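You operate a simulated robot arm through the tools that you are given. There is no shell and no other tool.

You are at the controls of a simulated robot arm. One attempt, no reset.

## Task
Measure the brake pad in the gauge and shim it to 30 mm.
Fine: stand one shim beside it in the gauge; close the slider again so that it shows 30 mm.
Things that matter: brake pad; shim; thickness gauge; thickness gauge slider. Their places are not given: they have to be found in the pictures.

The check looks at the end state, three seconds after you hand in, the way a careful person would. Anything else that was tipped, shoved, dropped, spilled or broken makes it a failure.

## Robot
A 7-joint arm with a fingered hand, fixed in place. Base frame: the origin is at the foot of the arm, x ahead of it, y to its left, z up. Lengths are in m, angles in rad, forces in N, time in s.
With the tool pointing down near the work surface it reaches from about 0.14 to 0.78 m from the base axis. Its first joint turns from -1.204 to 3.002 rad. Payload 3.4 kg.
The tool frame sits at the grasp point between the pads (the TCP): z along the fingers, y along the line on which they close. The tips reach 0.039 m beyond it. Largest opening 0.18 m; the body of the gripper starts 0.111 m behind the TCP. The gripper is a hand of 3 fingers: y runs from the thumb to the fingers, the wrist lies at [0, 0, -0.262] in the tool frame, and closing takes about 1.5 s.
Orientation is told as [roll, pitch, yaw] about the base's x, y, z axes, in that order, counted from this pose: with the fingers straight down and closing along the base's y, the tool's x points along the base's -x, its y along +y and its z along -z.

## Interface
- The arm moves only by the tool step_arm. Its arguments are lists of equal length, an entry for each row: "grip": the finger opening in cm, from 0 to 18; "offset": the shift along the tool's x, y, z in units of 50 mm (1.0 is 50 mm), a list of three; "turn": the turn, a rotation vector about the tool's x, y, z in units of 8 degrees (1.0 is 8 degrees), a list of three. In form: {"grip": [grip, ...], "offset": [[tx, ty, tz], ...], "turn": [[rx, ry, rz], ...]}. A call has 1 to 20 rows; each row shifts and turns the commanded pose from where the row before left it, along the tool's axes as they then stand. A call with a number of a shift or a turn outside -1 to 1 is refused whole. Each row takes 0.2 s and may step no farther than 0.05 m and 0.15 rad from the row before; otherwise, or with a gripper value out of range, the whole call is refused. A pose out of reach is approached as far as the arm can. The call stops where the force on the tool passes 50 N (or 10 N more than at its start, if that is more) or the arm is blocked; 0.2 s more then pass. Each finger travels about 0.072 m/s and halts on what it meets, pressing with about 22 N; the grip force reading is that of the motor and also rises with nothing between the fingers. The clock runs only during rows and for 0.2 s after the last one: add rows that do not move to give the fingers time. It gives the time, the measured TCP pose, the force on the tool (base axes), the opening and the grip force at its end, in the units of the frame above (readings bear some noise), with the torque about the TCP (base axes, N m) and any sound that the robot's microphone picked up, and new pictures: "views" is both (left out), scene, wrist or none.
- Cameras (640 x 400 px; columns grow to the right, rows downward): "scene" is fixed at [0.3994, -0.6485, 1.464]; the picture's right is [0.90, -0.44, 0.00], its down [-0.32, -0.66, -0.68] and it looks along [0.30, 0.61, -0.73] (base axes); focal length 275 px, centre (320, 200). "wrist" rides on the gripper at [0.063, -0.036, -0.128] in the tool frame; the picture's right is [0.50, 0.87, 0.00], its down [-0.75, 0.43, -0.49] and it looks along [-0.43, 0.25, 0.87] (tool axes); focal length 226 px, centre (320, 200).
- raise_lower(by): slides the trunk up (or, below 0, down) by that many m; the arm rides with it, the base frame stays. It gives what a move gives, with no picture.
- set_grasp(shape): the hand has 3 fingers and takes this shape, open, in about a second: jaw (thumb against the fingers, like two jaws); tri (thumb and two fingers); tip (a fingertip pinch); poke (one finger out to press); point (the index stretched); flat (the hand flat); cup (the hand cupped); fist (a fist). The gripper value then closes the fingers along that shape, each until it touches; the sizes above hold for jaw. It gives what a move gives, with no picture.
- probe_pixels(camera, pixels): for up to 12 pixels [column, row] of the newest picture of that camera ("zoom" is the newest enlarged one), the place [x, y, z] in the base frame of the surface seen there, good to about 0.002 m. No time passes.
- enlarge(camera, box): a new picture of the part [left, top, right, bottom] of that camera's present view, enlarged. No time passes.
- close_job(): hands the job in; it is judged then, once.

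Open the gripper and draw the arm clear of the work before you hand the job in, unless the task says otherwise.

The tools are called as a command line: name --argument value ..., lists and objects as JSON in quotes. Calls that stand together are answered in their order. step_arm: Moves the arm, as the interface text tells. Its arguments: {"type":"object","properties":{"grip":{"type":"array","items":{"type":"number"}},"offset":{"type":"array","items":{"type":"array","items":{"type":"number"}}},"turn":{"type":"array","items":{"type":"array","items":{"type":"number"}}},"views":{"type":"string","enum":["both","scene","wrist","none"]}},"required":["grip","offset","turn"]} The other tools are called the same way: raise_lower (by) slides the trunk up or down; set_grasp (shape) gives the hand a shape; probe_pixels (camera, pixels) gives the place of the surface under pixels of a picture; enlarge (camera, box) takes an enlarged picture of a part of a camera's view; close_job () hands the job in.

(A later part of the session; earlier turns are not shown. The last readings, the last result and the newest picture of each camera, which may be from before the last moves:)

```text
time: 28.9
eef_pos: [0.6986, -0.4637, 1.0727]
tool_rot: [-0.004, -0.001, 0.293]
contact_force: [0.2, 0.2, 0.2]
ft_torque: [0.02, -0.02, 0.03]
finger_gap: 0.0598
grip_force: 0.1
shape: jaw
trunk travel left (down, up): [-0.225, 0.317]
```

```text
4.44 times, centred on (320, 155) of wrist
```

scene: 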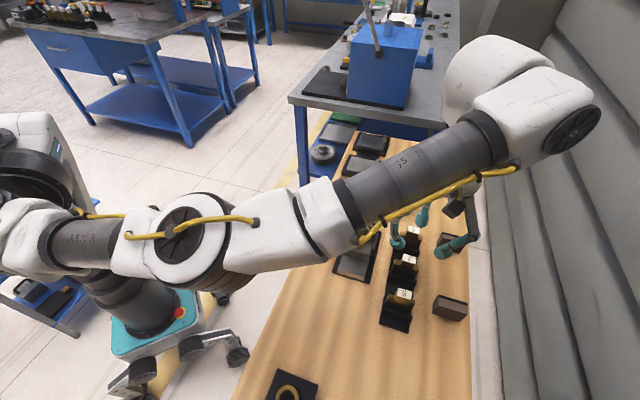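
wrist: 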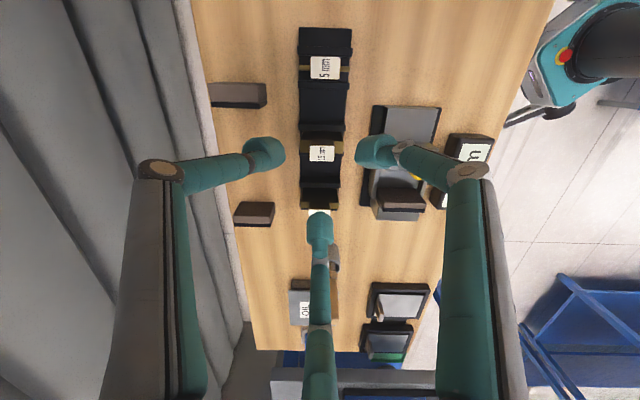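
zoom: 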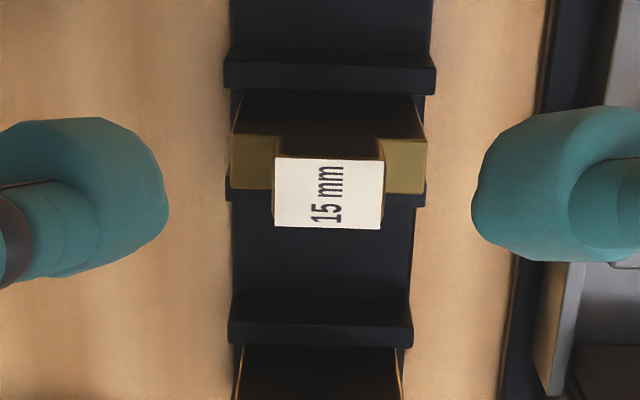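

I'll probe the handle top corners and the shoulders in this zoom.

probe_pixels --camera "zoom" --pixels '[[278, 160], [381, 160], [278, 223], [377, 226], [328, 192], [235, 140], [235, 185], [423, 142], [423, 188], [255, 160], [405, 165], [328, 120]]'

probe_pixels --camera "zoom" --pixels '[[330, 70], [330, 85], [330, 105], [240, 200], [415, 205], [330, 330], [330, 270], [330, 360], [155, 200], [165, 180], [475, 200], [485, 170]]'

```text
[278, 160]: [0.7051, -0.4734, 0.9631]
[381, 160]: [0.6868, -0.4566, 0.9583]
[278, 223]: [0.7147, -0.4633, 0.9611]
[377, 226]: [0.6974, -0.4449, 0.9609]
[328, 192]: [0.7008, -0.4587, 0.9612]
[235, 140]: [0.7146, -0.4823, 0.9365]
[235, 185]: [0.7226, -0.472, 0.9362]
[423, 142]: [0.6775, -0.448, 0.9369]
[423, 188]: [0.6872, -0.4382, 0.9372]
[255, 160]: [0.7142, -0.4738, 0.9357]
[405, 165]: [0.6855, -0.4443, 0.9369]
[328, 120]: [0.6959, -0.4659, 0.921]
```

```text
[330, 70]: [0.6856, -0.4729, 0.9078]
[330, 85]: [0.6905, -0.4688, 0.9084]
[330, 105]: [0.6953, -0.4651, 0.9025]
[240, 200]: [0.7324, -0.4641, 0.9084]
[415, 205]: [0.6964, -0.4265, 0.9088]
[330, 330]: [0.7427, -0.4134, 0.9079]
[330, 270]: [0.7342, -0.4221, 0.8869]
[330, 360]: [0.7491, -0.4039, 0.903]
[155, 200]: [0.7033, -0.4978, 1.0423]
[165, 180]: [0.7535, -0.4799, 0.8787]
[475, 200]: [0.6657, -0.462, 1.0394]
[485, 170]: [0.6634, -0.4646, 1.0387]
```

The 15 mm shim centre is at (0.7013,-0.4600), handle 25×15 mm, shoulders z 0.937, top 0.961. The TCP is ~4.5 mm to the near side as a three-point grip wants. I'll descend partway and check tracking.

step_arm --grip '[6, 6, 6, 6, 6]' --offset '[[0.012, 0.02, 0.3], [0, 0, 0.4], [0, 0, 0.4], [0, 0, 0.2], [0, 0, 0]]' --turn '[[0, 0, 0], [0, 0, 0], [0, 0, 0], [0, 0, 0], [0, 0, 0]]' --views "wrist"

enlarge --camera "wrist" --box '[250, 110, 390, 250]'

```text
time: 30.1
eef_pos: [0.697, -0.4616, 1.0056]
tool_rot: [-0.003, -0.001, 0.292]
contact_force: [0.7, -0.6, 0.0]
ft_torque: [0.02, 0.0, 0.02]
finger_gap: 0.0598
grip_force: 0.1
shape: jaw
trunk travel left (down, up): [-0.225, 0.317]
```

wrist: 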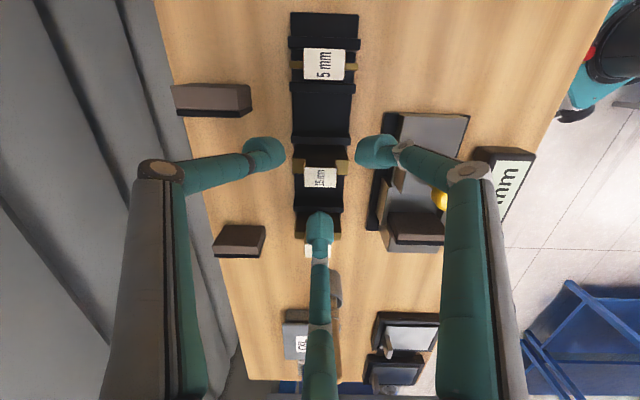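

```text
2.86 times, centred on (320, 180) of wrist
```

zoom: 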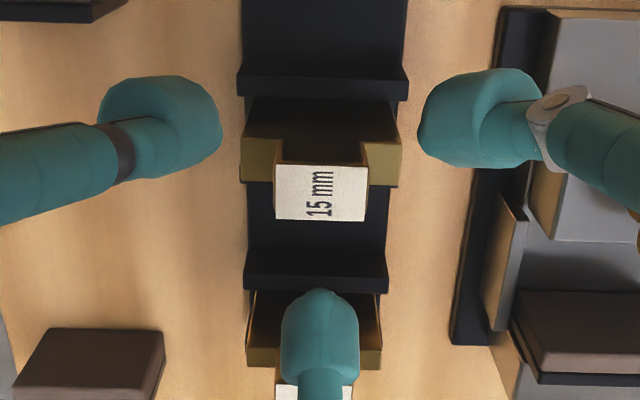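

Tracking is good. I'll descend the last 26 mm so the tips sit ≈3 mm above the shoulders, still open.

step_arm --grip '[6, 6, 5, 4, 4]' --offset '[[-0.01, -0.017, 0.27], [0, 0, 0.25], [0, 0, 0], [0, 0, 0], [0, 0, 0]]' --turn '[[0, 0, 0], [0, 0, 0], [0, 0, 0], [0, 0, 0], [0, 0, 0]]' --views "wrist"

enlarge --camera "wrist" --box '[250, 110, 390, 250]'

```text
time: 31.3
eef_pos: [0.7002, -0.4639, 0.9799]
tool_rot: [-0.002, 0.0, 0.293]
contact_force: [-0.3, -0.2, -0.1]
ft_torque: [-0.01, -0.05, -0.02]
finger_gap: 0.0402
grip_force: 0.0
shape: jaw
trunk travel left (down, up): [-0.225, 0.317]
```

wrist: 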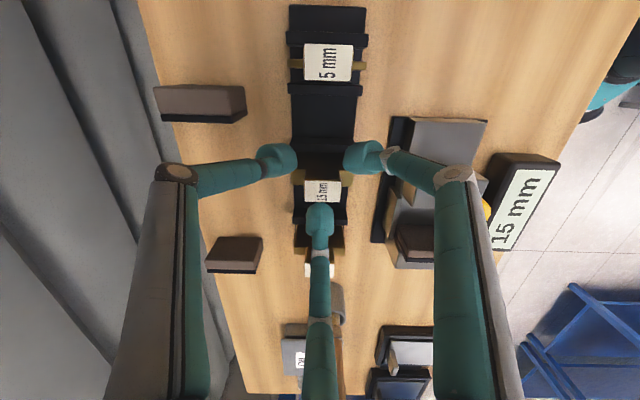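

```text
2.86 times, centred on (320, 180) of wrist
```

zoom: 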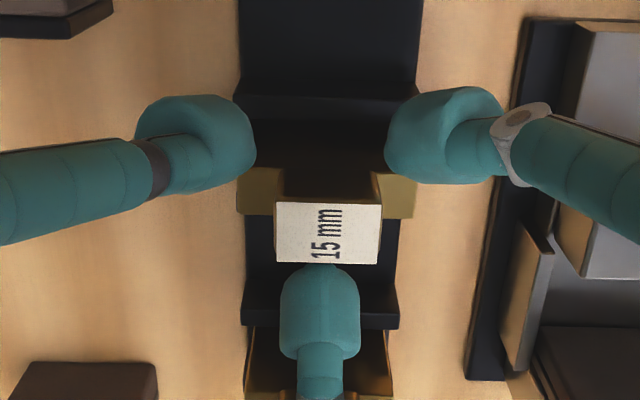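

The handle centre (329) is ~2 mm right of the finger centreline (320), so I'll shift 2 mm that way and close gently.

step_arm --grip '[4, 3.6, 3.2, 2.9, 2.7, 2.5, 2.3, 2.1, 2.0, 2.0]' --offset '[[0.02, 0.035, 0], [0, 0, 0], [0, 0, 0], [0, 0, 0], [0, 0, 0], [0, 0, 0], [0, 0, 0], [0, 0, 0], [0, 0, 0], [0, 0, 0]]' --turn '[[0, 0, 0], [0, 0, 0], [0, 0, 0], [0, 0, 0], [0, 0, 0], [0, 0, 0], [0, 0, 0], [0, 0, 0], [0, 0, 0], [0, 0, 0]]' --views "wrist"

enlarge --camera "wrist" --box '[250, 110, 390, 250]'

```text
time: 33.5
eef_pos: [0.6964, -0.4627, 0.9804]
tool_rot: [-0.002, 0.0, 0.294]
contact_force: [0.2, -0.2, 1.4]
ft_torque: [-0.01, -0.01, 0.02]
finger_gap: 0.0212
grip_force: 0.0
shape: jaw
trunk travel left (down, up): [-0.225, 0.317]
```

wrist: 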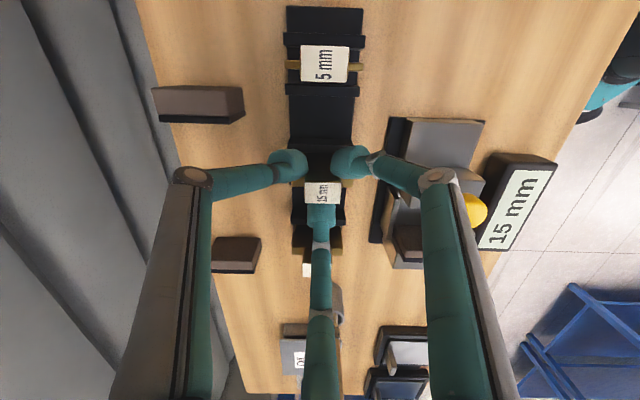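

```text
2.86 times, centred on (320, 180) of wrist
```

zoom: 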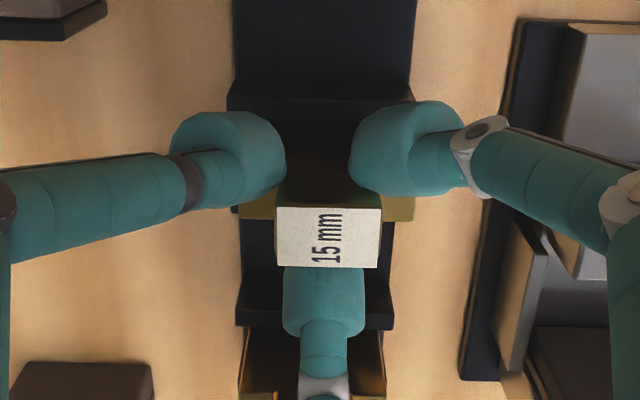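

At 2.1 cm there is still no grip force; the fingers are just short of the handle. I'll keep closing gently.

step_arm --grip '[1.9, 1.8, 1.7, 1.6, 1.5, 1.4, 1.3, 1.2, 1.2]' --offset '[[0, 0, 0], [0, 0, 0], [0, 0, 0], [0, 0, 0], [0, 0, 0], [0, 0, 0], [0, 0, 0], [0, 0, 0], [0, 0, 0]]' --turn '[[0, 0, 0], [0, 0, 0], [0, 0, 0], [0, 0, 0], [0, 0, 0], [0, 0, 0], [0, 0, 0], [0, 0, 0], [0, 0, 0]]' --views "wrist"

enlarge --camera "wrist" --box '[250, 110, 390, 250]'

```text
time: 35.5
eef_pos: [0.6974, -0.4639, 0.9815]
tool_rot: [-0.001, -0.001, 0.293]
contact_force: [-0.6, -0.3, 1.4]
ft_torque: [0.01, 0.04, -0.01]
finger_gap: 0.0145
grip_force: 0.0
shape: jaw
trunk travel left (down, up): [-0.225, 0.317]
```

wrist: 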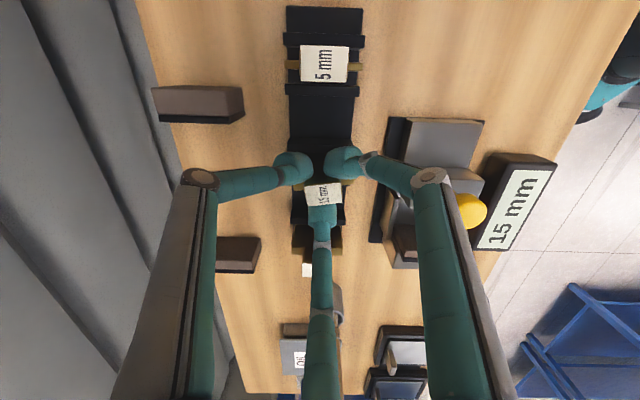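

```text
2.86 times, centred on (320, 180) of wrist
```

zoom: 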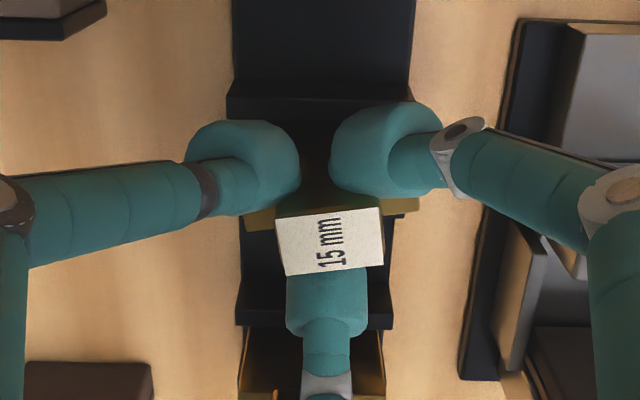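

The shim has turned slightly in its slot as the thumb touched first; grip force is still zero, so I'll keep closing so the third finger engages and the handle self-centres.

step_arm --grip '[1.0, 0.9, 0.8, 0.7, 0.6, 0.6]' --offset '[[0, 0, 0], [0, 0, 0], [0, 0, 0], [0, 0, 0], [0, 0, 0], [0, 0, 0]]' --turn '[[0, 0, 0], [0, 0, 0], [0, 0, 0], [0, 0, 0], [0, 0, 0], [0, 0, 0]]' --views "wrist"

enlarge --camera "wrist" --box '[250, 110, 390, 250]'

```text
time: 36.9
eef_pos: [0.6975, -0.4626, 0.9807]
tool_rot: [-0.002, -0.001, 0.293]
contact_force: [-0.8, -0.8, 0.6]
ft_torque: [-0.05, 0.02, -0.11]
finger_gap: 0.0081
grip_force: 22.1
shape: jaw
trunk travel left (down, up): [-0.225, 0.317]
```

wrist: 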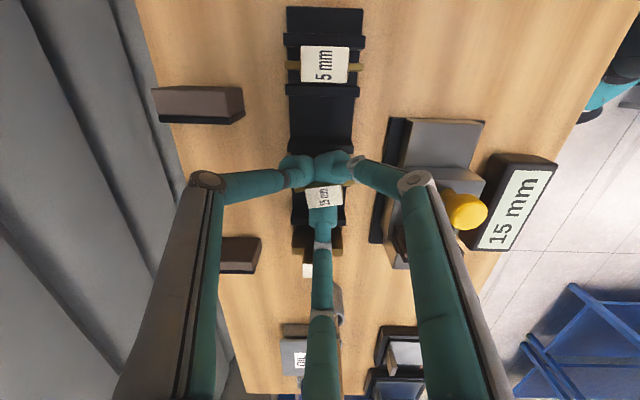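

```text
2.86 times, centred on (320, 180) of wrist
```

zoom: 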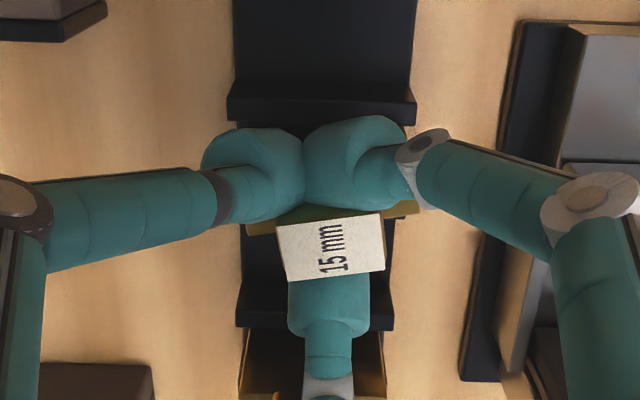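

Thumb and index met each other in front of the handle and turned it ~9°, a poor grip because the hand sat too far to the near side. I'll open again and look at how the shim stands.

step_arm --grip '[1.5, 2.5, 3.5, 4.5, 5, 5]' --offset '[[0, 0, 0], [0, 0, 0], [0, 0, 0], [0, 0, 0], [0, 0, 0], [0, 0, 0]]' --turn '[[0, 0, 0], [0, 0, 0], [0, 0, 0], [0, 0, 0], [0, 0, 0], [0, 0, 0]]' --views "wrist"

enlarge --camera "wrist" --box '[250, 110, 390, 250]'

```text
time: 38.3
eef_pos: [0.6977, -0.4633, 0.9814]
tool_rot: [-0.001, 0.002, 0.292]
contact_force: [0.8, -0.3, -0.5]
ft_torque: [0.0, 0.01, 0.0]
finger_gap: 0.0495
grip_force: 0.0
shape: jaw
trunk travel left (down, up): [-0.225, 0.317]
```

wrist: 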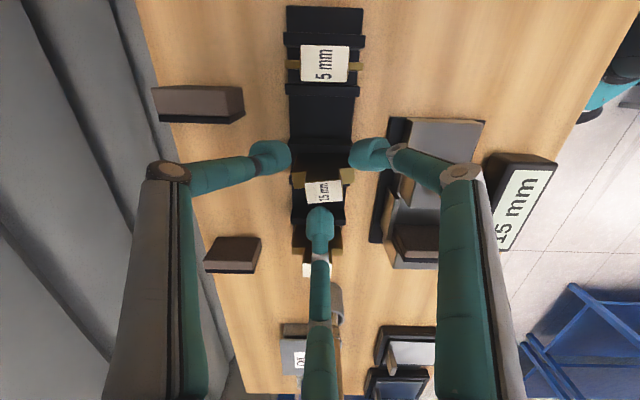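

```text
2.86 times, centred on (320, 180) of wrist
```

zoom: 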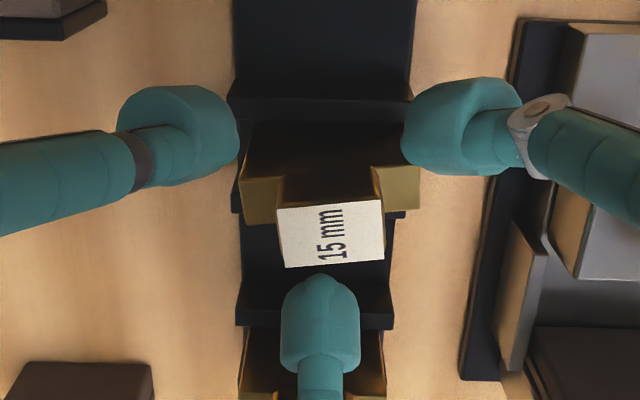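

Released, the shim stands turned by ~5.5°, its centre 3.7 mm farther out and 2.9 mm right of the tool axis. I'll recentre on it and match its yaw.

step_arm --grip '[5, 5, 5, 5]' --offset '[[-0.035, 0.088, 0], [0, 0, 0], [0, 0, 0], [0, 0, 0]]' --turn '[[0, 0, 0], [0, 0, -0.69], [0, 0, 0], [0, 0, 0]]' --views "wrist"

enlarge --camera "wrist" --box '[250, 110, 390, 250]'

```text
time: 39.3
eef_pos: [0.6983, -0.4584, 0.981]
tool_rot: [-0.002, 0.001, 0.392]
contact_force: [0.4, -0.6, -1.4]
ft_torque: [-0.04, 0.02, 0.01]
finger_gap: 0.0498
grip_force: 0.0
shape: jaw
trunk travel left (down, up): [-0.225, 0.317]
```

wrist: 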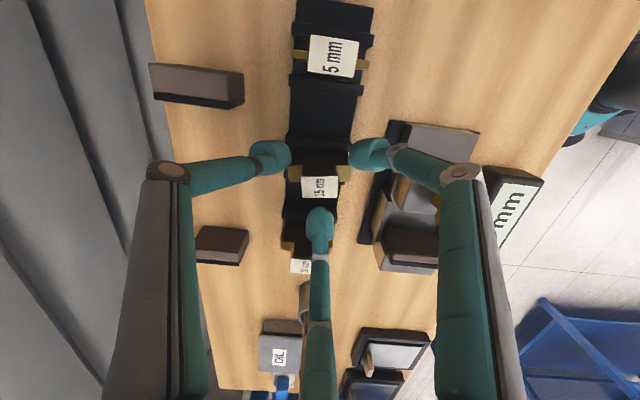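

```text
2.86 times, centred on (320, 180) of wrist
```

zoom: 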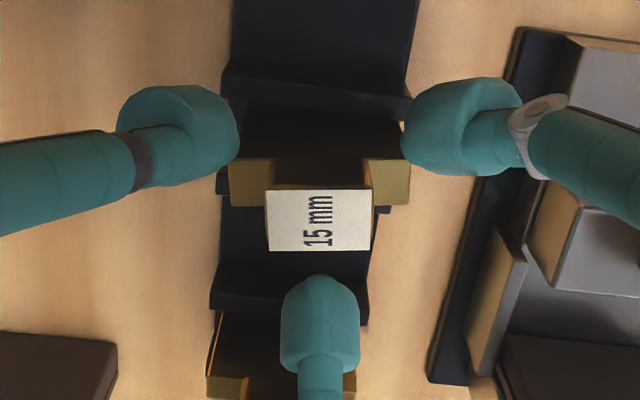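

The handle is now centred (319,220) and square in the image. To let the two near fingers form a V behind the corners and the far finger press, I'll shift 5 mm to the near side and close in small stages.

step_arm --grip '[5, 5, 4, 3.5, 3.0, 2.7, 2.7]' --offset '[[0.087, -0.05, 0], [0, 0, 0], [0, 0, 0], [0, 0, 0], [0, 0, 0], [0, 0, 0], [0, 0, 0]]' --turn '[[0, 0, 0], [0, 0, 0], [0, 0, 0], [0, 0, 0], [0, 0, 0], [0, 0, 0], [0, 0, 0]]' --views "wrist"

enlarge --camera "wrist" --box '[250, 110, 390, 250]'

```text
time: 40.9
eef_pos: [0.6949, -0.4614, 0.9798]
tool_rot: [-0.004, 0.001, 0.389]
contact_force: [0.0, 0.1, -0.7]
ft_torque: [-0.03, -0.01, -0.02]
finger_gap: 0.0275
grip_force: 0.1
shape: jaw
trunk travel left (down, up): [-0.225, 0.317]
```

wrist: 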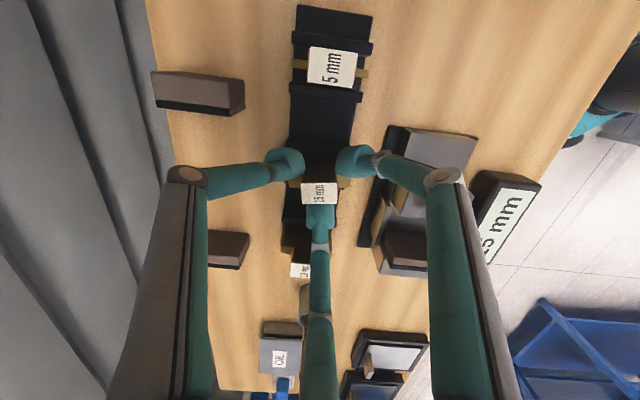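

```text
2.86 times, centred on (320, 180) of wrist
```

zoom: 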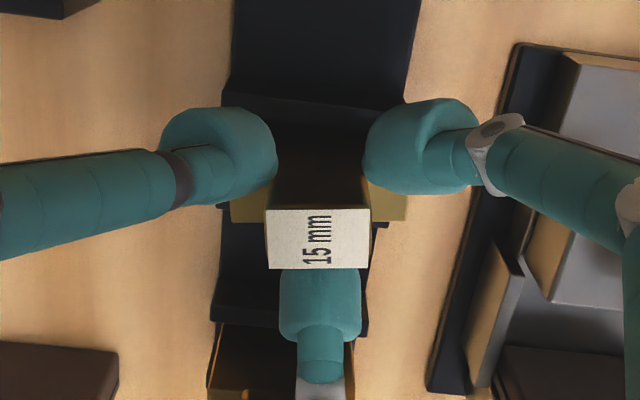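

Symmetric so far (thumb edge 277, index edge 363, handle 266–369). I'll continue closing to 2.2 cm.

step_arm --grip '[2.5, 2.3, 2.2, 2.2]' --offset '[[0, 0, 0], [0, 0, 0], [0, 0, 0], [0, 0, 0]]' --turn '[[0, 0, 0], [0, 0, 0], [0, 0, 0], [0, 0, 0]]' --views "wrist"

enlarge --camera "wrist" --box '[250, 110, 390, 250]'

```text
time: 41.9
eef_pos: [0.6939, -0.4607, 0.9816]
tool_rot: [-0.003, 0.0, 0.391]
contact_force: [0.3, 0.3, -0.5]
ft_torque: [0.02, 0.01, 0.03]
finger_gap: 0.0226
grip_force: 0.1
shape: jaw
trunk travel left (down, up): [-0.225, 0.317]
```

wrist: 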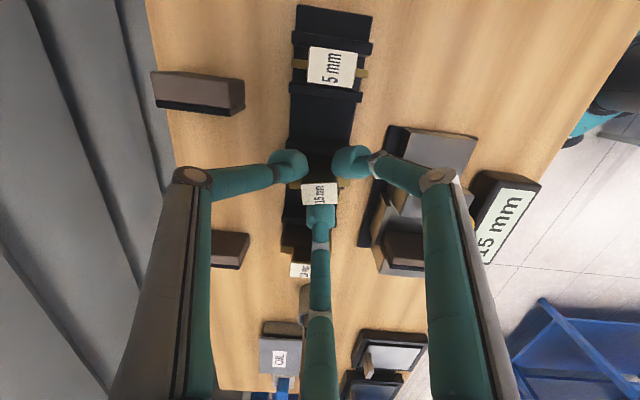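

```text
2.86 times, centred on (320, 180) of wrist
```

zoom: 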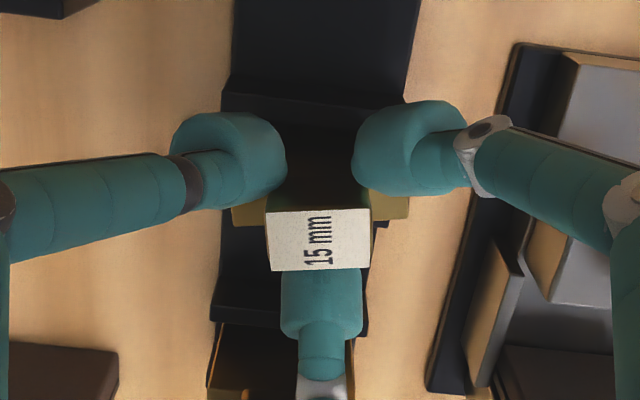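

The thumb is touching the left corner slightly before the index does. I'll shift 1.2 mm left to balance and close a bit more.

step_arm --grip '[2.3, 2.3, 2.2, 2.1, 2.0, 2.0]' --offset '[[-0.012, -0.021, 0], [0, 0, 0], [0, 0, 0], [0, 0, 0], [0, 0, 0], [0, 0, 0]]' --turn '[[0, 0, 0], [0, 0, 0], [0, 0, 0], [0, 0, 0], [0, 0, 0], [0, 0, 0]]' --views "wrist"

enlarge --camera "wrist" --box '[250, 110, 390, 250]'

```text
time: 43.3
eef_pos: [0.696, -0.4626, 0.9796]
tool_rot: [-0.003, 0.001, 0.39]
contact_force: [0.4, -2.3, -1.2]
ft_torque: [-0.04, -0.09, -0.12]
finger_gap: 0.0133
grip_force: 21.7
shape: jaw
trunk travel left (down, up): [-0.225, 0.317]
```

wrist: 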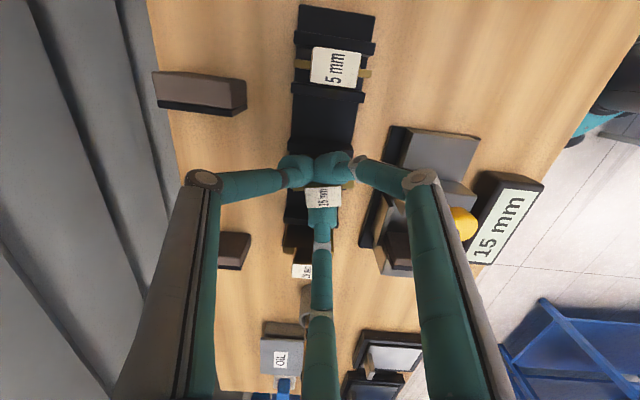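

```text
2.86 times, centred on (320, 180) of wrist
```

zoom: 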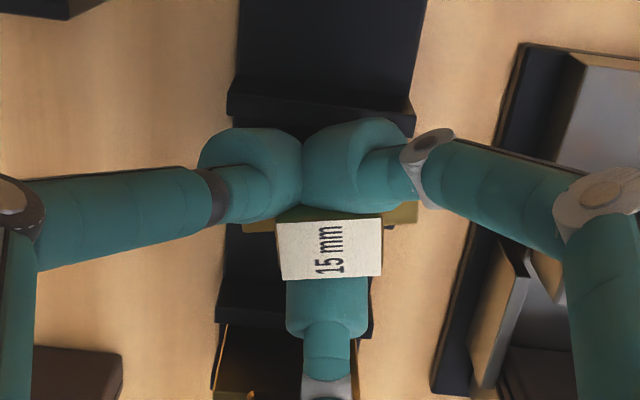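

The grip has snapped to a firm pinch (22 N): far finger on one face, thumb and index side by side on the other, handle turned only ~4° in the hand. I'll try lifting slowly to see whether it holds.

step_arm --grip '[0.5, 0.5, 0.5, 0.5, 0.5, 0.5, 0.5]' --offset '[[0, 0, 0], [0, 0, -0.1], [0, 0, -0.1], [0, 0, -0.15], [0, 0, -0.15], [0, 0, 0], [0, 0, 0]]' --turn '[[0, 0, 0], [0, 0, 0], [0, 0, 0], [0, 0, 0], [0, 0, 0], [0, 0, 0], [0, 0, 0]]'

enlarge --camera "wrist" --box '[250, 110, 390, 250]'

enlarge --camera "scene" --box '[340, 200, 480, 320]'

```text
time: 44.9
eef_pos: [0.6946, -0.4628, 1.006]
tool_rot: [-0.004, -0.001, 0.391]
contact_force: [-0.4, 0.3, -3.5]
ft_torque: [0.0, -0.01, 0.0]
finger_gap: 0.009
grip_force: 22.2
shape: jaw
trunk travel left (down, up): [-0.225, 0.317]
```

scene: 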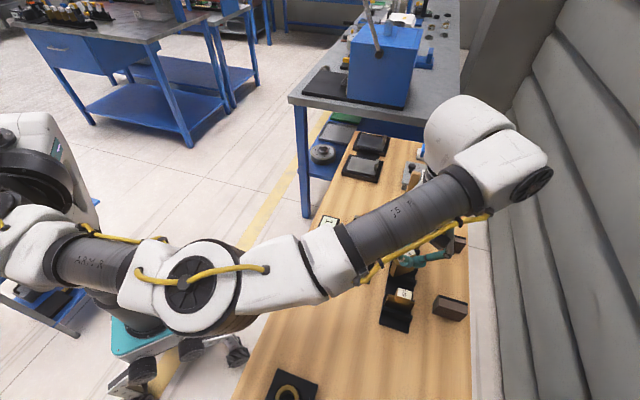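
wrist: 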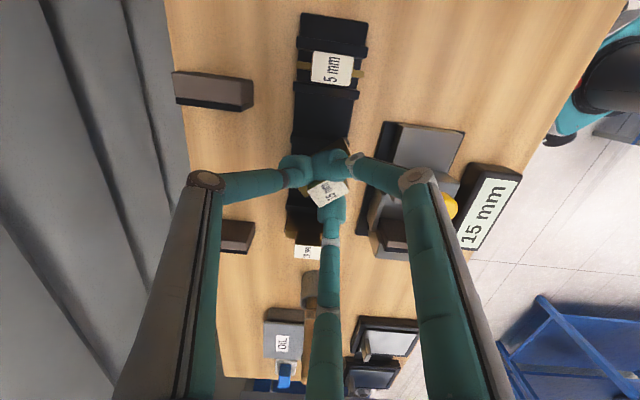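

```text
2.86 times, centred on (320, 180) of wrist
```

zoom: 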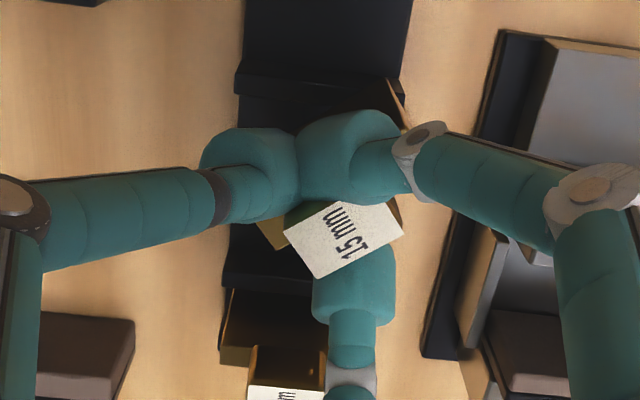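

```text
3.33 times, centred on (410, 260) of scene
```

zoom: 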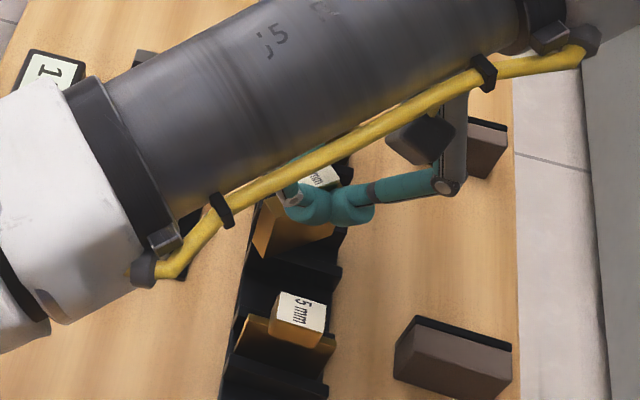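

The shim lifts (−3.5 N) but has twisted ~28° in the grip. I'll check that it has stopped turning and probe the handle top.

step_arm --grip '[0, 0, 0]' --offset '[[0, 0, 0], [0, 0, 0], [0, 0, 0]]' --turn '[[0, 0, 0], [0, 0, 0], [0, 0, 0]]' --views "wrist"

enlarge --camera "wrist" --box '[270, 130, 370, 230]'

```text
time: 45.7
eef_pos: [0.6953, -0.4613, 1.0059]
tool_rot: [-0.002, 0.0, 0.391]
contact_force: [-0.1, -0.3, -4.1]
ft_torque: [-0.02, -0.04, 0.0]
finger_gap: 0.0084
grip_force: 22.0
shape: jaw
trunk travel left (down, up): [-0.225, 0.317]
```

wrist: 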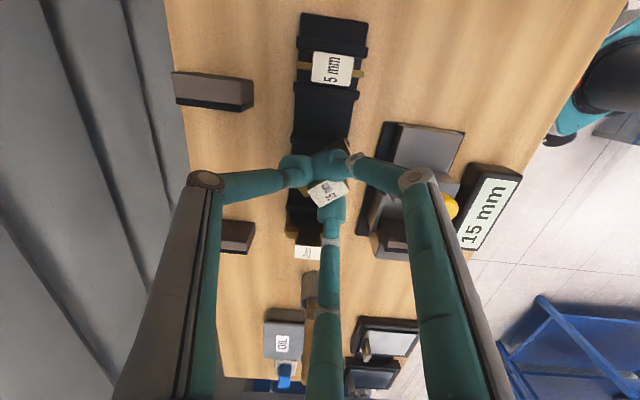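

```text
4.00 times, centred on (320, 180) of wrist
```

zoom: 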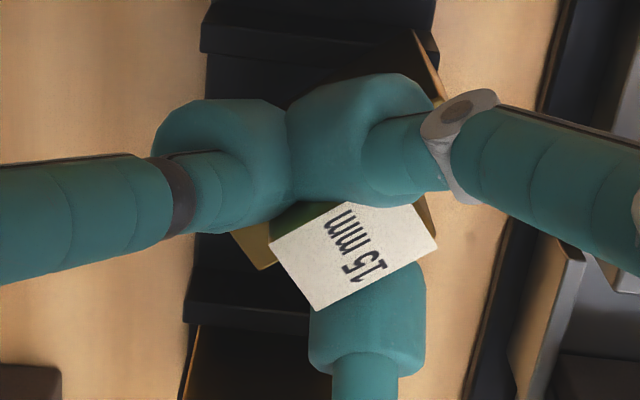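

It is stable now. I'll probe the handle top corners to get the shim's exact angle and position in the hand.

probe_pixels --camera "zoom" --pixels '[[273, 248], [317, 307], [432, 245], [375, 275], [294, 278], [355, 205], [410, 207], [350, 255], [248, 245], [265, 265], [430, 80], [420, 40]]'

```text
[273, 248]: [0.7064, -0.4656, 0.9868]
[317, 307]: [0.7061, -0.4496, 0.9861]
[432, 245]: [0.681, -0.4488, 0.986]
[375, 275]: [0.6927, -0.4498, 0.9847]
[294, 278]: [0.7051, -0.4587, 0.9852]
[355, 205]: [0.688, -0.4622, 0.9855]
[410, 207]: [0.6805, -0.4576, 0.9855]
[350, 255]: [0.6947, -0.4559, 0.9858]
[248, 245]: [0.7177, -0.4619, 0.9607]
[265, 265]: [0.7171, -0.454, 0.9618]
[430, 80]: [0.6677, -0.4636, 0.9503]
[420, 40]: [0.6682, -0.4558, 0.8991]
```

The shim is level, turned about +42° from the rack/gauge direction, its centre ~(−1, +5) mm from the TCP. It's held stably, so I'll lift it straight up clear of everything.

step_arm --grip '[0, 0, 0, 0, 0, 0, 0]' --offset '[[0, 0, -0.2], [0, 0, -0.3], [0, 0, -0.4], [0, 0, -0.4], [0, 0, -0.3], [0, 0, -0.1], [0, 0, 0]]' --turn '[[0, 0, 0], [0, 0, 0], [0, 0, 0], [0, 0, 0], [0, 0, 0], [0, 0, 0], [0, 0, 0]]'

enlarge --camera "wrist" --box '[250, 110, 390, 250]'

enlarge --camera "scene" --box '[340, 200, 480, 320]'

```text
time: 47.3
eef_pos: [0.6943, -0.462, 1.0901]
tool_rot: [-0.003, 0.001, 0.391]
contact_force: [0.3, 0.6, -3.6]
ft_torque: [-0.02, 0.01, 0.0]
finger_gap: 0.0088
grip_force: 21.8
shape: jaw
trunk travel left (down, up): [-0.225, 0.317]
```

scene: 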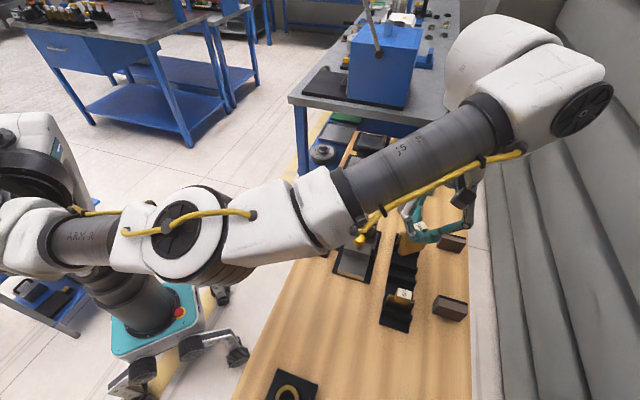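
wrist: 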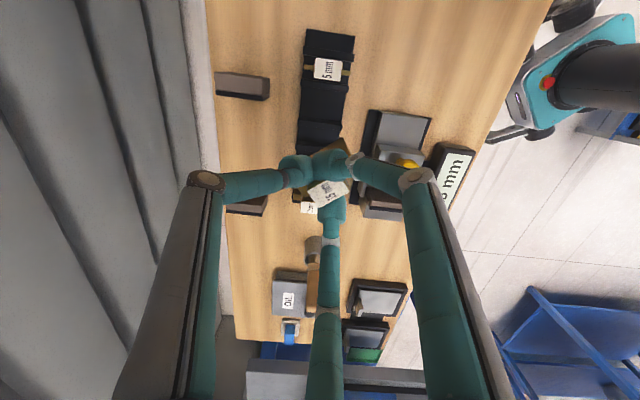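

```text
2.86 times, centred on (320, 180) of wrist
```

zoom: 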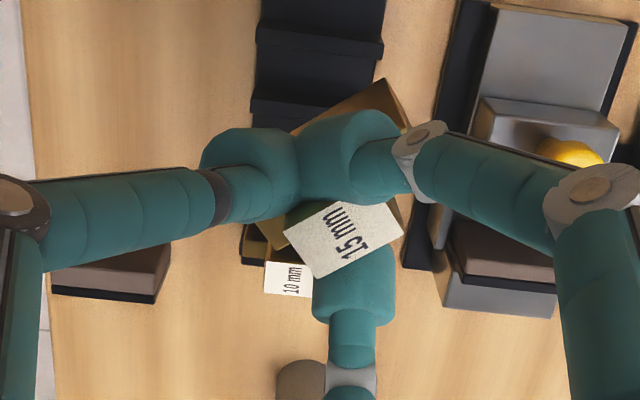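

```text
3.33 times, centred on (410, 260) of scene
```

zoom: 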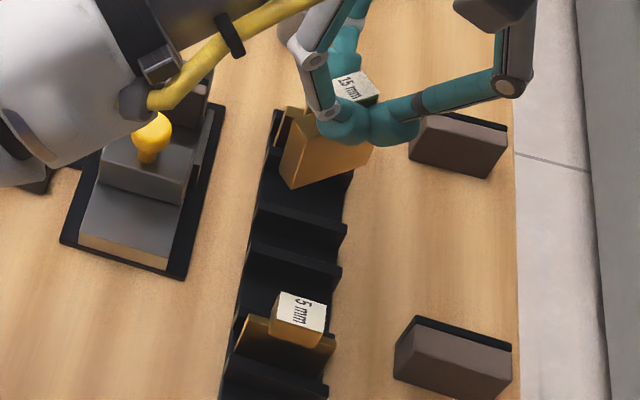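

The shim hangs securely. I'll carry it above the gauge and turn the hand −42° so the shim lines up with the gauge channel.

step_arm --grip '[0, 0, 0, 0, 0, 0, 0, 0, 0, 0, 0, 0, 0, 0]' --offset '[[-0.027, 0.397, 0], [-0.027, 0.397, 0], [-0.027, 0.397, 0], [-0.027, 0.397, 0], [-0.027, 0.397, 0], [-0.027, 0.397, 0], [0, 0, 0], [0, 0, 0], [0, 0, 0], [0, 0, 0], [0, 0, 0], [0, 0, 0], [0, 0, 0], [0, 0, 0]]' --turn '[[0, 0, 0], [0, 0, 0], [0, 0, 0], [0, 0, 0], [0, 0, 0], [0, 0, 0], [0, 0, 0.75], [0, 0, 0.75], [0, 0, 0.75], [0, 0, 0.75], [0, 0, 0.75], [0, 0, 0.75], [0, 0, 0.75], [0, 0, 0]]'

enlarge --camera "wrist" --box '[240, 90, 400, 250]'

enlarge --camera "scene" --box '[300, 180, 440, 300]'

```text
time: 50.3
eef_pos: [0.6586, -0.3484, 1.0896]
tool_rot: [0.0, 0.0, -0.344]
contact_force: [-0.1, -0.3, -3.2]
ft_torque: [-0.06, -0.01, -0.04]
finger_gap: 0.0089
grip_force: 22.0
shape: jaw
trunk travel left (down, up): [-0.225, 0.317]
```

scene: 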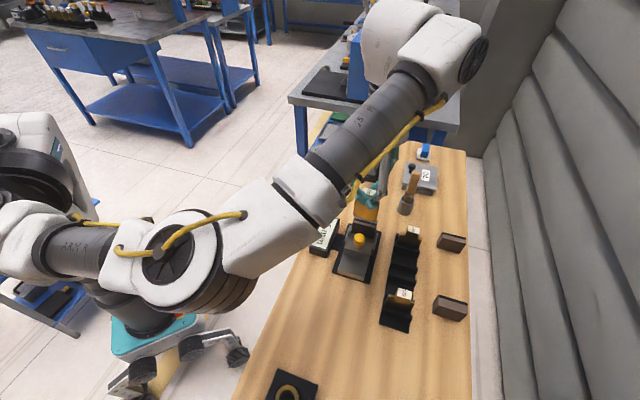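
wrist: 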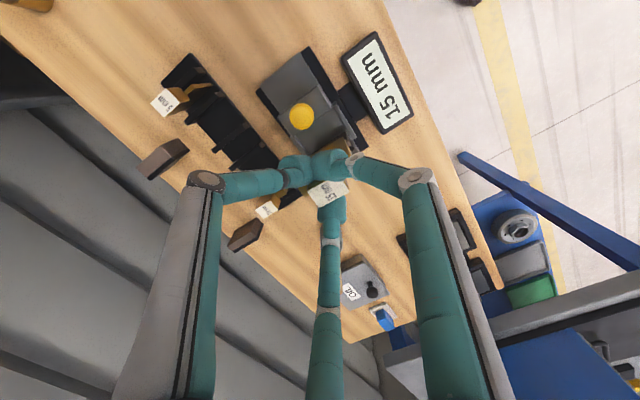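

```text
2.50 times, centred on (320, 170) of wrist
```

zoom: 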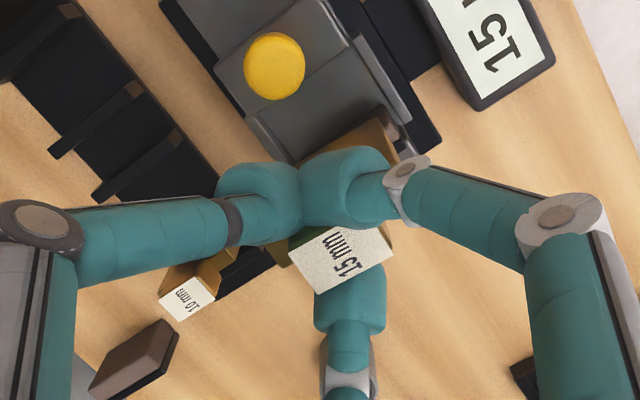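

```text
3.33 times, centred on (370, 240) of scene
```

zoom: 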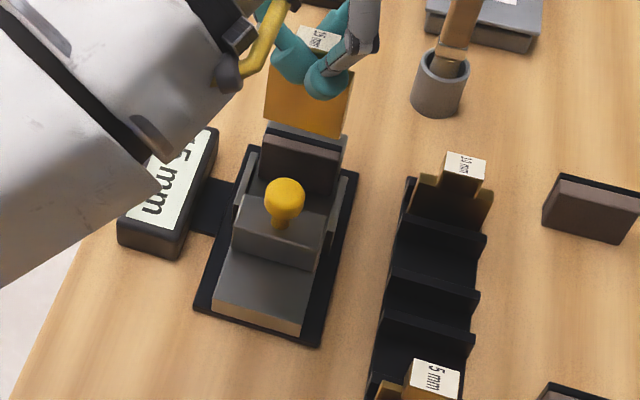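

The scene view shows the shim plate over the gauge. I'll probe its face corners and the handle to check alignment and verticality.

probe_pixels --camera "zoom" --pixels '[[267, 117], [338, 134], [272, 75], [349, 92], [300, 122], [268, 100], [343, 115], [302, 30], [335, 38], [318, 45], [268, 134], [335, 152]]'

enlarge --camera "wrist" --box '[280, 150, 380, 230]'

```text
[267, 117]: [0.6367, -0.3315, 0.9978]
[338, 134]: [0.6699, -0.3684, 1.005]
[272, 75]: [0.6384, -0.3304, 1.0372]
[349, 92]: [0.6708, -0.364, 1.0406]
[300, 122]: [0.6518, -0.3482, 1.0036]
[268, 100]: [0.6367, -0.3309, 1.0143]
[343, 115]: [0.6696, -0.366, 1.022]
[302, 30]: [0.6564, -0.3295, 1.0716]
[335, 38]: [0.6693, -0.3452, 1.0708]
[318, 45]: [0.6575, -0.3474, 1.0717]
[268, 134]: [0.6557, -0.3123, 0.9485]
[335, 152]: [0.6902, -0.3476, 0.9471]
```

```text
5.00 times, centred on (330, 190) of wrist
```

zoom: 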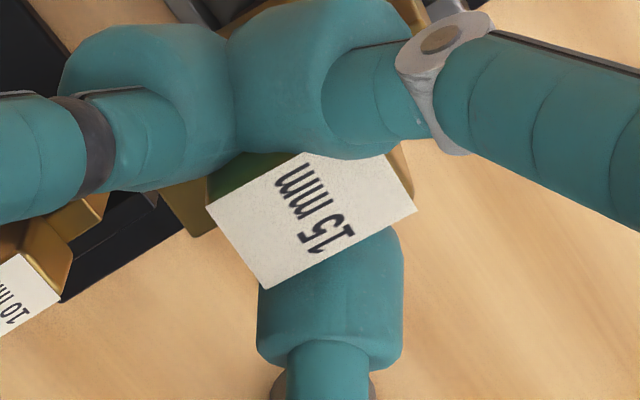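

Shim is centred at t≈0.709 (gauge centre), its faces ~22 mm from the slider and ~6 mm from the pad, with ≤2° yaw error (the gauge lies at 45°). I'll probe the thumb/index surfaces to check clearance to the knob before lowering.

probe_pixels --camera "wrist" --pixels '[[286, 157], [330, 150], [300, 160], [280, 168], [345, 153], [315, 153], [325, 148], [290, 155], [338, 150], [302, 117], [310, 128], [320, 120]]'

probe_pixels --camera "zoom" --pixels '[[211, 208], [266, 284], [412, 208], [340, 246], [238, 246], [310, 220]]'

```text
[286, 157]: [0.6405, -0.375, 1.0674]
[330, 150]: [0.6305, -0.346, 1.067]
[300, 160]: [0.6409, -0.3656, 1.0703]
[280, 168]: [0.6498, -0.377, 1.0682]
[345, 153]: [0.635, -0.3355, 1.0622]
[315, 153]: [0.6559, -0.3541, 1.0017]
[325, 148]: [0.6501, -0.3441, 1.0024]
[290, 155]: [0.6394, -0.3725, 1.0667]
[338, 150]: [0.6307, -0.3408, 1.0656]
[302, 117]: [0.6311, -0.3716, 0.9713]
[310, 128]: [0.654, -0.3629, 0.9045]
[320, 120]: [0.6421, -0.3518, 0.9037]
```

```text
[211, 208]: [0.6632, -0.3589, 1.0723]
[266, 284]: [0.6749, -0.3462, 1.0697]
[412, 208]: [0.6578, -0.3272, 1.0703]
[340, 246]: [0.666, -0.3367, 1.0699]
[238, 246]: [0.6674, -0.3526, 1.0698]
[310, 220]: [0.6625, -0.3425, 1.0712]
```

The thumb reaches back to a≈0.188 and could overlap the knob (front ≈0.195) by a few mm. I'll zoom the scene view on the hand to see the thumb tip's lower outline.

enlarge --camera "scene" --box '[340, 175, 400, 225]'

```text
8.00 times, centred on (370, 200) of scene
```

zoom: 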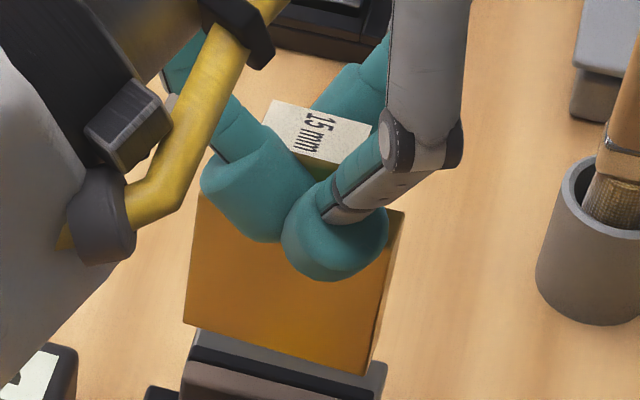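

I'll probe the thumb's tip outline (330,278), (300,262), (365,268) and index tip, plus plate corners (185,325), (370,370).

probe_pixels --camera "zoom" --pixels '[[330, 277], [300, 262], [365, 266], [288, 235], [335, 250], [382, 238], [265, 238], [225, 215], [205, 185], [320, 225], [345, 276], [312, 272]]'

probe_pixels --camera "zoom" --pixels '[[188, 322], [364, 372], [200, 200], [400, 215], [270, 300], [290, 345], [370, 360], [395, 220], [205, 240], [380, 290]]'

```text
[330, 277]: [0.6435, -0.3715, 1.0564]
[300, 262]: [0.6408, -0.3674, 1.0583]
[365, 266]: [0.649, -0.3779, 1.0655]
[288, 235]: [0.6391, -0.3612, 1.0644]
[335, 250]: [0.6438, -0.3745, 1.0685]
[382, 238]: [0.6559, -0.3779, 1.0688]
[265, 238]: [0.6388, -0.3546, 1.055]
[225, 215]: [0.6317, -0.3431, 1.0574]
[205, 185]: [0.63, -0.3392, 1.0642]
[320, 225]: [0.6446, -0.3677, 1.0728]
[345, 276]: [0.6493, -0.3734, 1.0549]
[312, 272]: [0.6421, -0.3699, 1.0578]
```

```text
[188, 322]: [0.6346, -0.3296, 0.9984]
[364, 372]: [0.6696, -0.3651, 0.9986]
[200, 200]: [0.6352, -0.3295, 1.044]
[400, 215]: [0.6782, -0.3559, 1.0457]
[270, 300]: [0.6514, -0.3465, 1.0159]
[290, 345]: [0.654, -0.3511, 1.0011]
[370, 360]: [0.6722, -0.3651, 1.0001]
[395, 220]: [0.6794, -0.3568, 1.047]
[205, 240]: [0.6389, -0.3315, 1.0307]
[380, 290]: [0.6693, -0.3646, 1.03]
```

The plate is vertical and aligned (rear face a≈0.2157 along its whole extent). I'll shift 4 mm in +x (3 mm toward pad, 3 mm sideways away from the knob overlap) and lower 40 mm to look again.

step_arm --grip '[0, 0, 0, 0, 0, 0]' --offset '[[-0.08, 0.029, 0], [0, 0, 0.2], [0, 0, 0.2], [0, 0, 0.2], [0, 0, 0.2], [0, 0, 0]]' --turn '[[0, 0, 0], [0, 0, 0], [0, 0, 0], [0, 0, 0], [0, 0, 0], [0, 0, 0]]'

enlarge --camera "scene" --box '[330, 195, 390, 265]'

enlarge --camera "wrist" --box '[240, 90, 400, 250]'

```text
time: 51.7
eef_pos: [0.6628, -0.3451, 1.0504]
tool_rot: [0.0, -0.002, -0.344]
contact_force: [0.2, 0.2, -4.0]
ft_torque: [-0.03, -0.02, 0.01]
finger_gap: 0.0089
grip_force: 22.1
shape: jaw
trunk travel left (down, up): [-0.225, 0.317]
```

scene: 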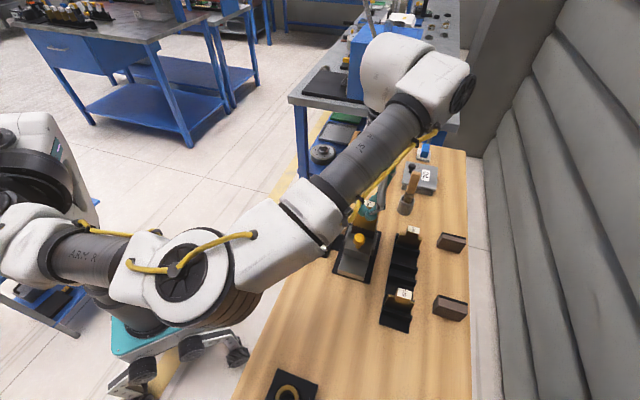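
wrist: 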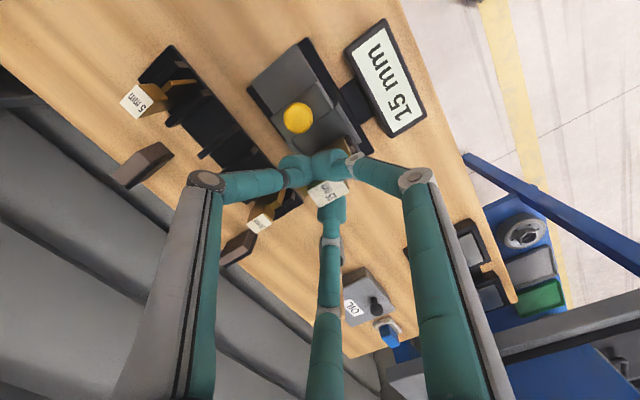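

```text
5.71 times, centred on (360, 230) of scene
```

zoom: 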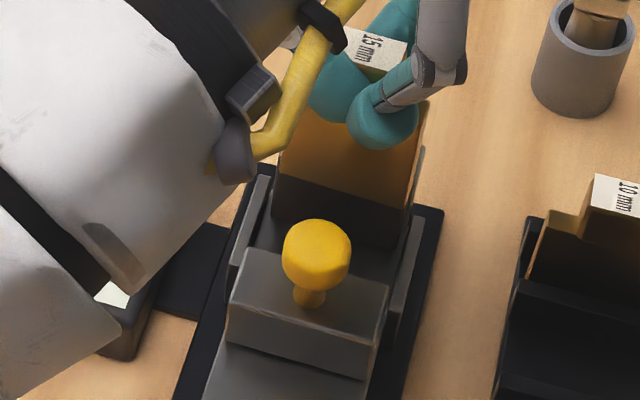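

```text
2.50 times, centred on (320, 170) of wrist
```

zoom: 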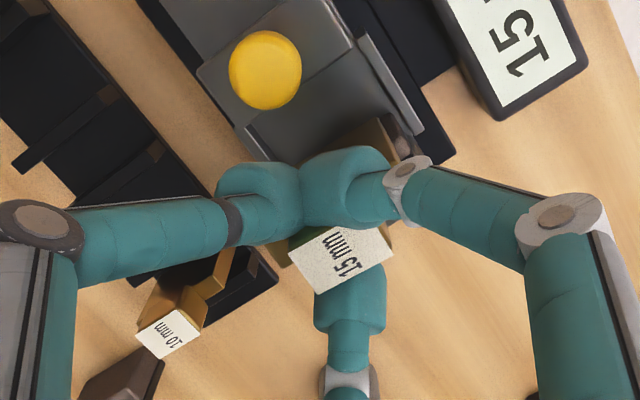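

I'll probe the plate's lower edge and the pad face below it, the knob and the guides in the scene zoom... re-taking that zoom first so it is the newest.

enlarge --camera "scene" --box '[335, 195, 395, 255]'

```text
6.67 times, centred on (365, 225) of scene
```

zoom: 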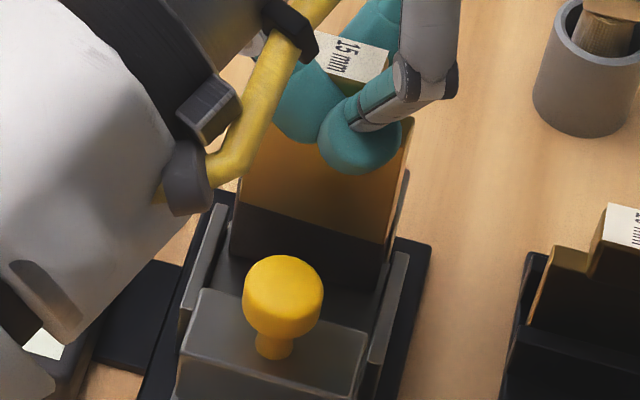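

probe_pixels --camera "zoom" --pixels '[[245, 195], [380, 233], [250, 165], [395, 160], [243, 225], [372, 262], [300, 200], [305, 240], [212, 230], [398, 275], [283, 270], [360, 170]]'

```text
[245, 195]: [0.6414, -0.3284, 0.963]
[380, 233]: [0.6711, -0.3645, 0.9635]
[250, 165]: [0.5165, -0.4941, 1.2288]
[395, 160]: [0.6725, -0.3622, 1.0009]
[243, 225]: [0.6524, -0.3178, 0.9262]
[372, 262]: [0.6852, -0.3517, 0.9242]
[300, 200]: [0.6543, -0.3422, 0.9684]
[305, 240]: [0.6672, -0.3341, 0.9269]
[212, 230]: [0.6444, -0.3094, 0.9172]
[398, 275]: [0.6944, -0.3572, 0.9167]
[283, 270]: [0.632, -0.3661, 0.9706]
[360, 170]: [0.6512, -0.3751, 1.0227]
```

Plate rear face is at a≈0.220 and the pad front at 0.236, so only ~1 mm is left there, with ~2–3° yaw. I'll shift 1.5 mm back, 2.5 mm sideways, turn +2.5°, and check again before lowering.

step_arm --grip '[0, 0, 0, 0]' --offset '[[-0.032, -0.048, 0], [0, 0, 0], [0, 0, 0], [0, 0, 0]]' --turn '[[0, 0, 0], [0, 0, -0.31], [0, 0, 0], [0, 0, 0]]' --views "scene"

enlarge --camera "scene" --box '[335, 195, 395, 255]'

```text
time: 52.7
eef_pos: [0.6632, -0.3507, 1.0501]
tool_rot: [-0.003, -0.002, -0.299]
contact_force: [0.4, -0.7, -3.7]
ft_torque: [-0.01, 0.0, 0.01]
finger_gap: 0.0091
grip_force: 22.2
shape: jaw
trunk travel left (down, up): [-0.225, 0.317]
```

scene: 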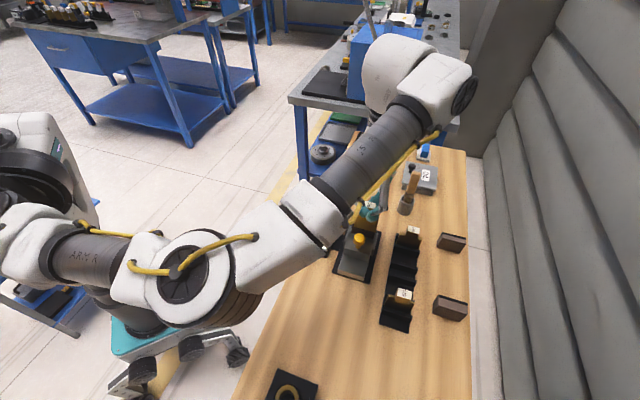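

```text
6.67 times, centred on (365, 225) of scene
```

zoom: 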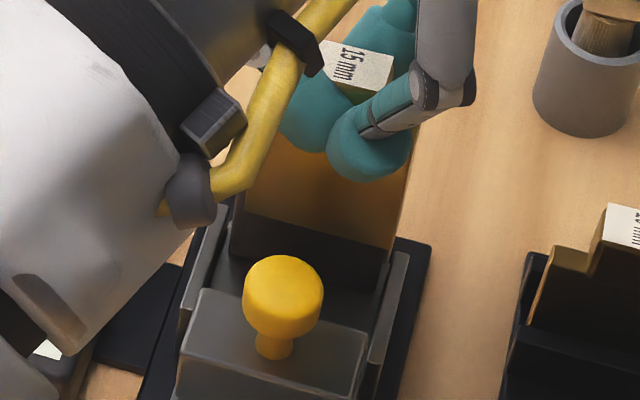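

probe_pixels --camera "zoom" --pixels '[[252, 205], [386, 240], [320, 222], [395, 180], [255, 185], [300, 190], [375, 210], [350, 180], [342, 175], [400, 160], [245, 225], [372, 262]]'

```text
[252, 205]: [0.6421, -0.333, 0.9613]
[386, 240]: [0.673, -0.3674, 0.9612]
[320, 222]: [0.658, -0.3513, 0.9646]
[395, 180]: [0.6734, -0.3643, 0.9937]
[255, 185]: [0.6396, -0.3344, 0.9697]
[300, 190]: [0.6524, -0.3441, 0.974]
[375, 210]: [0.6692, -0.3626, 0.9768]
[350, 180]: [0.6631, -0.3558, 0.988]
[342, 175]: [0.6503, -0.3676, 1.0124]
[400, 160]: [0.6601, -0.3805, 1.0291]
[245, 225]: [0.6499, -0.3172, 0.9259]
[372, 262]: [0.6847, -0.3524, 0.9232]
```

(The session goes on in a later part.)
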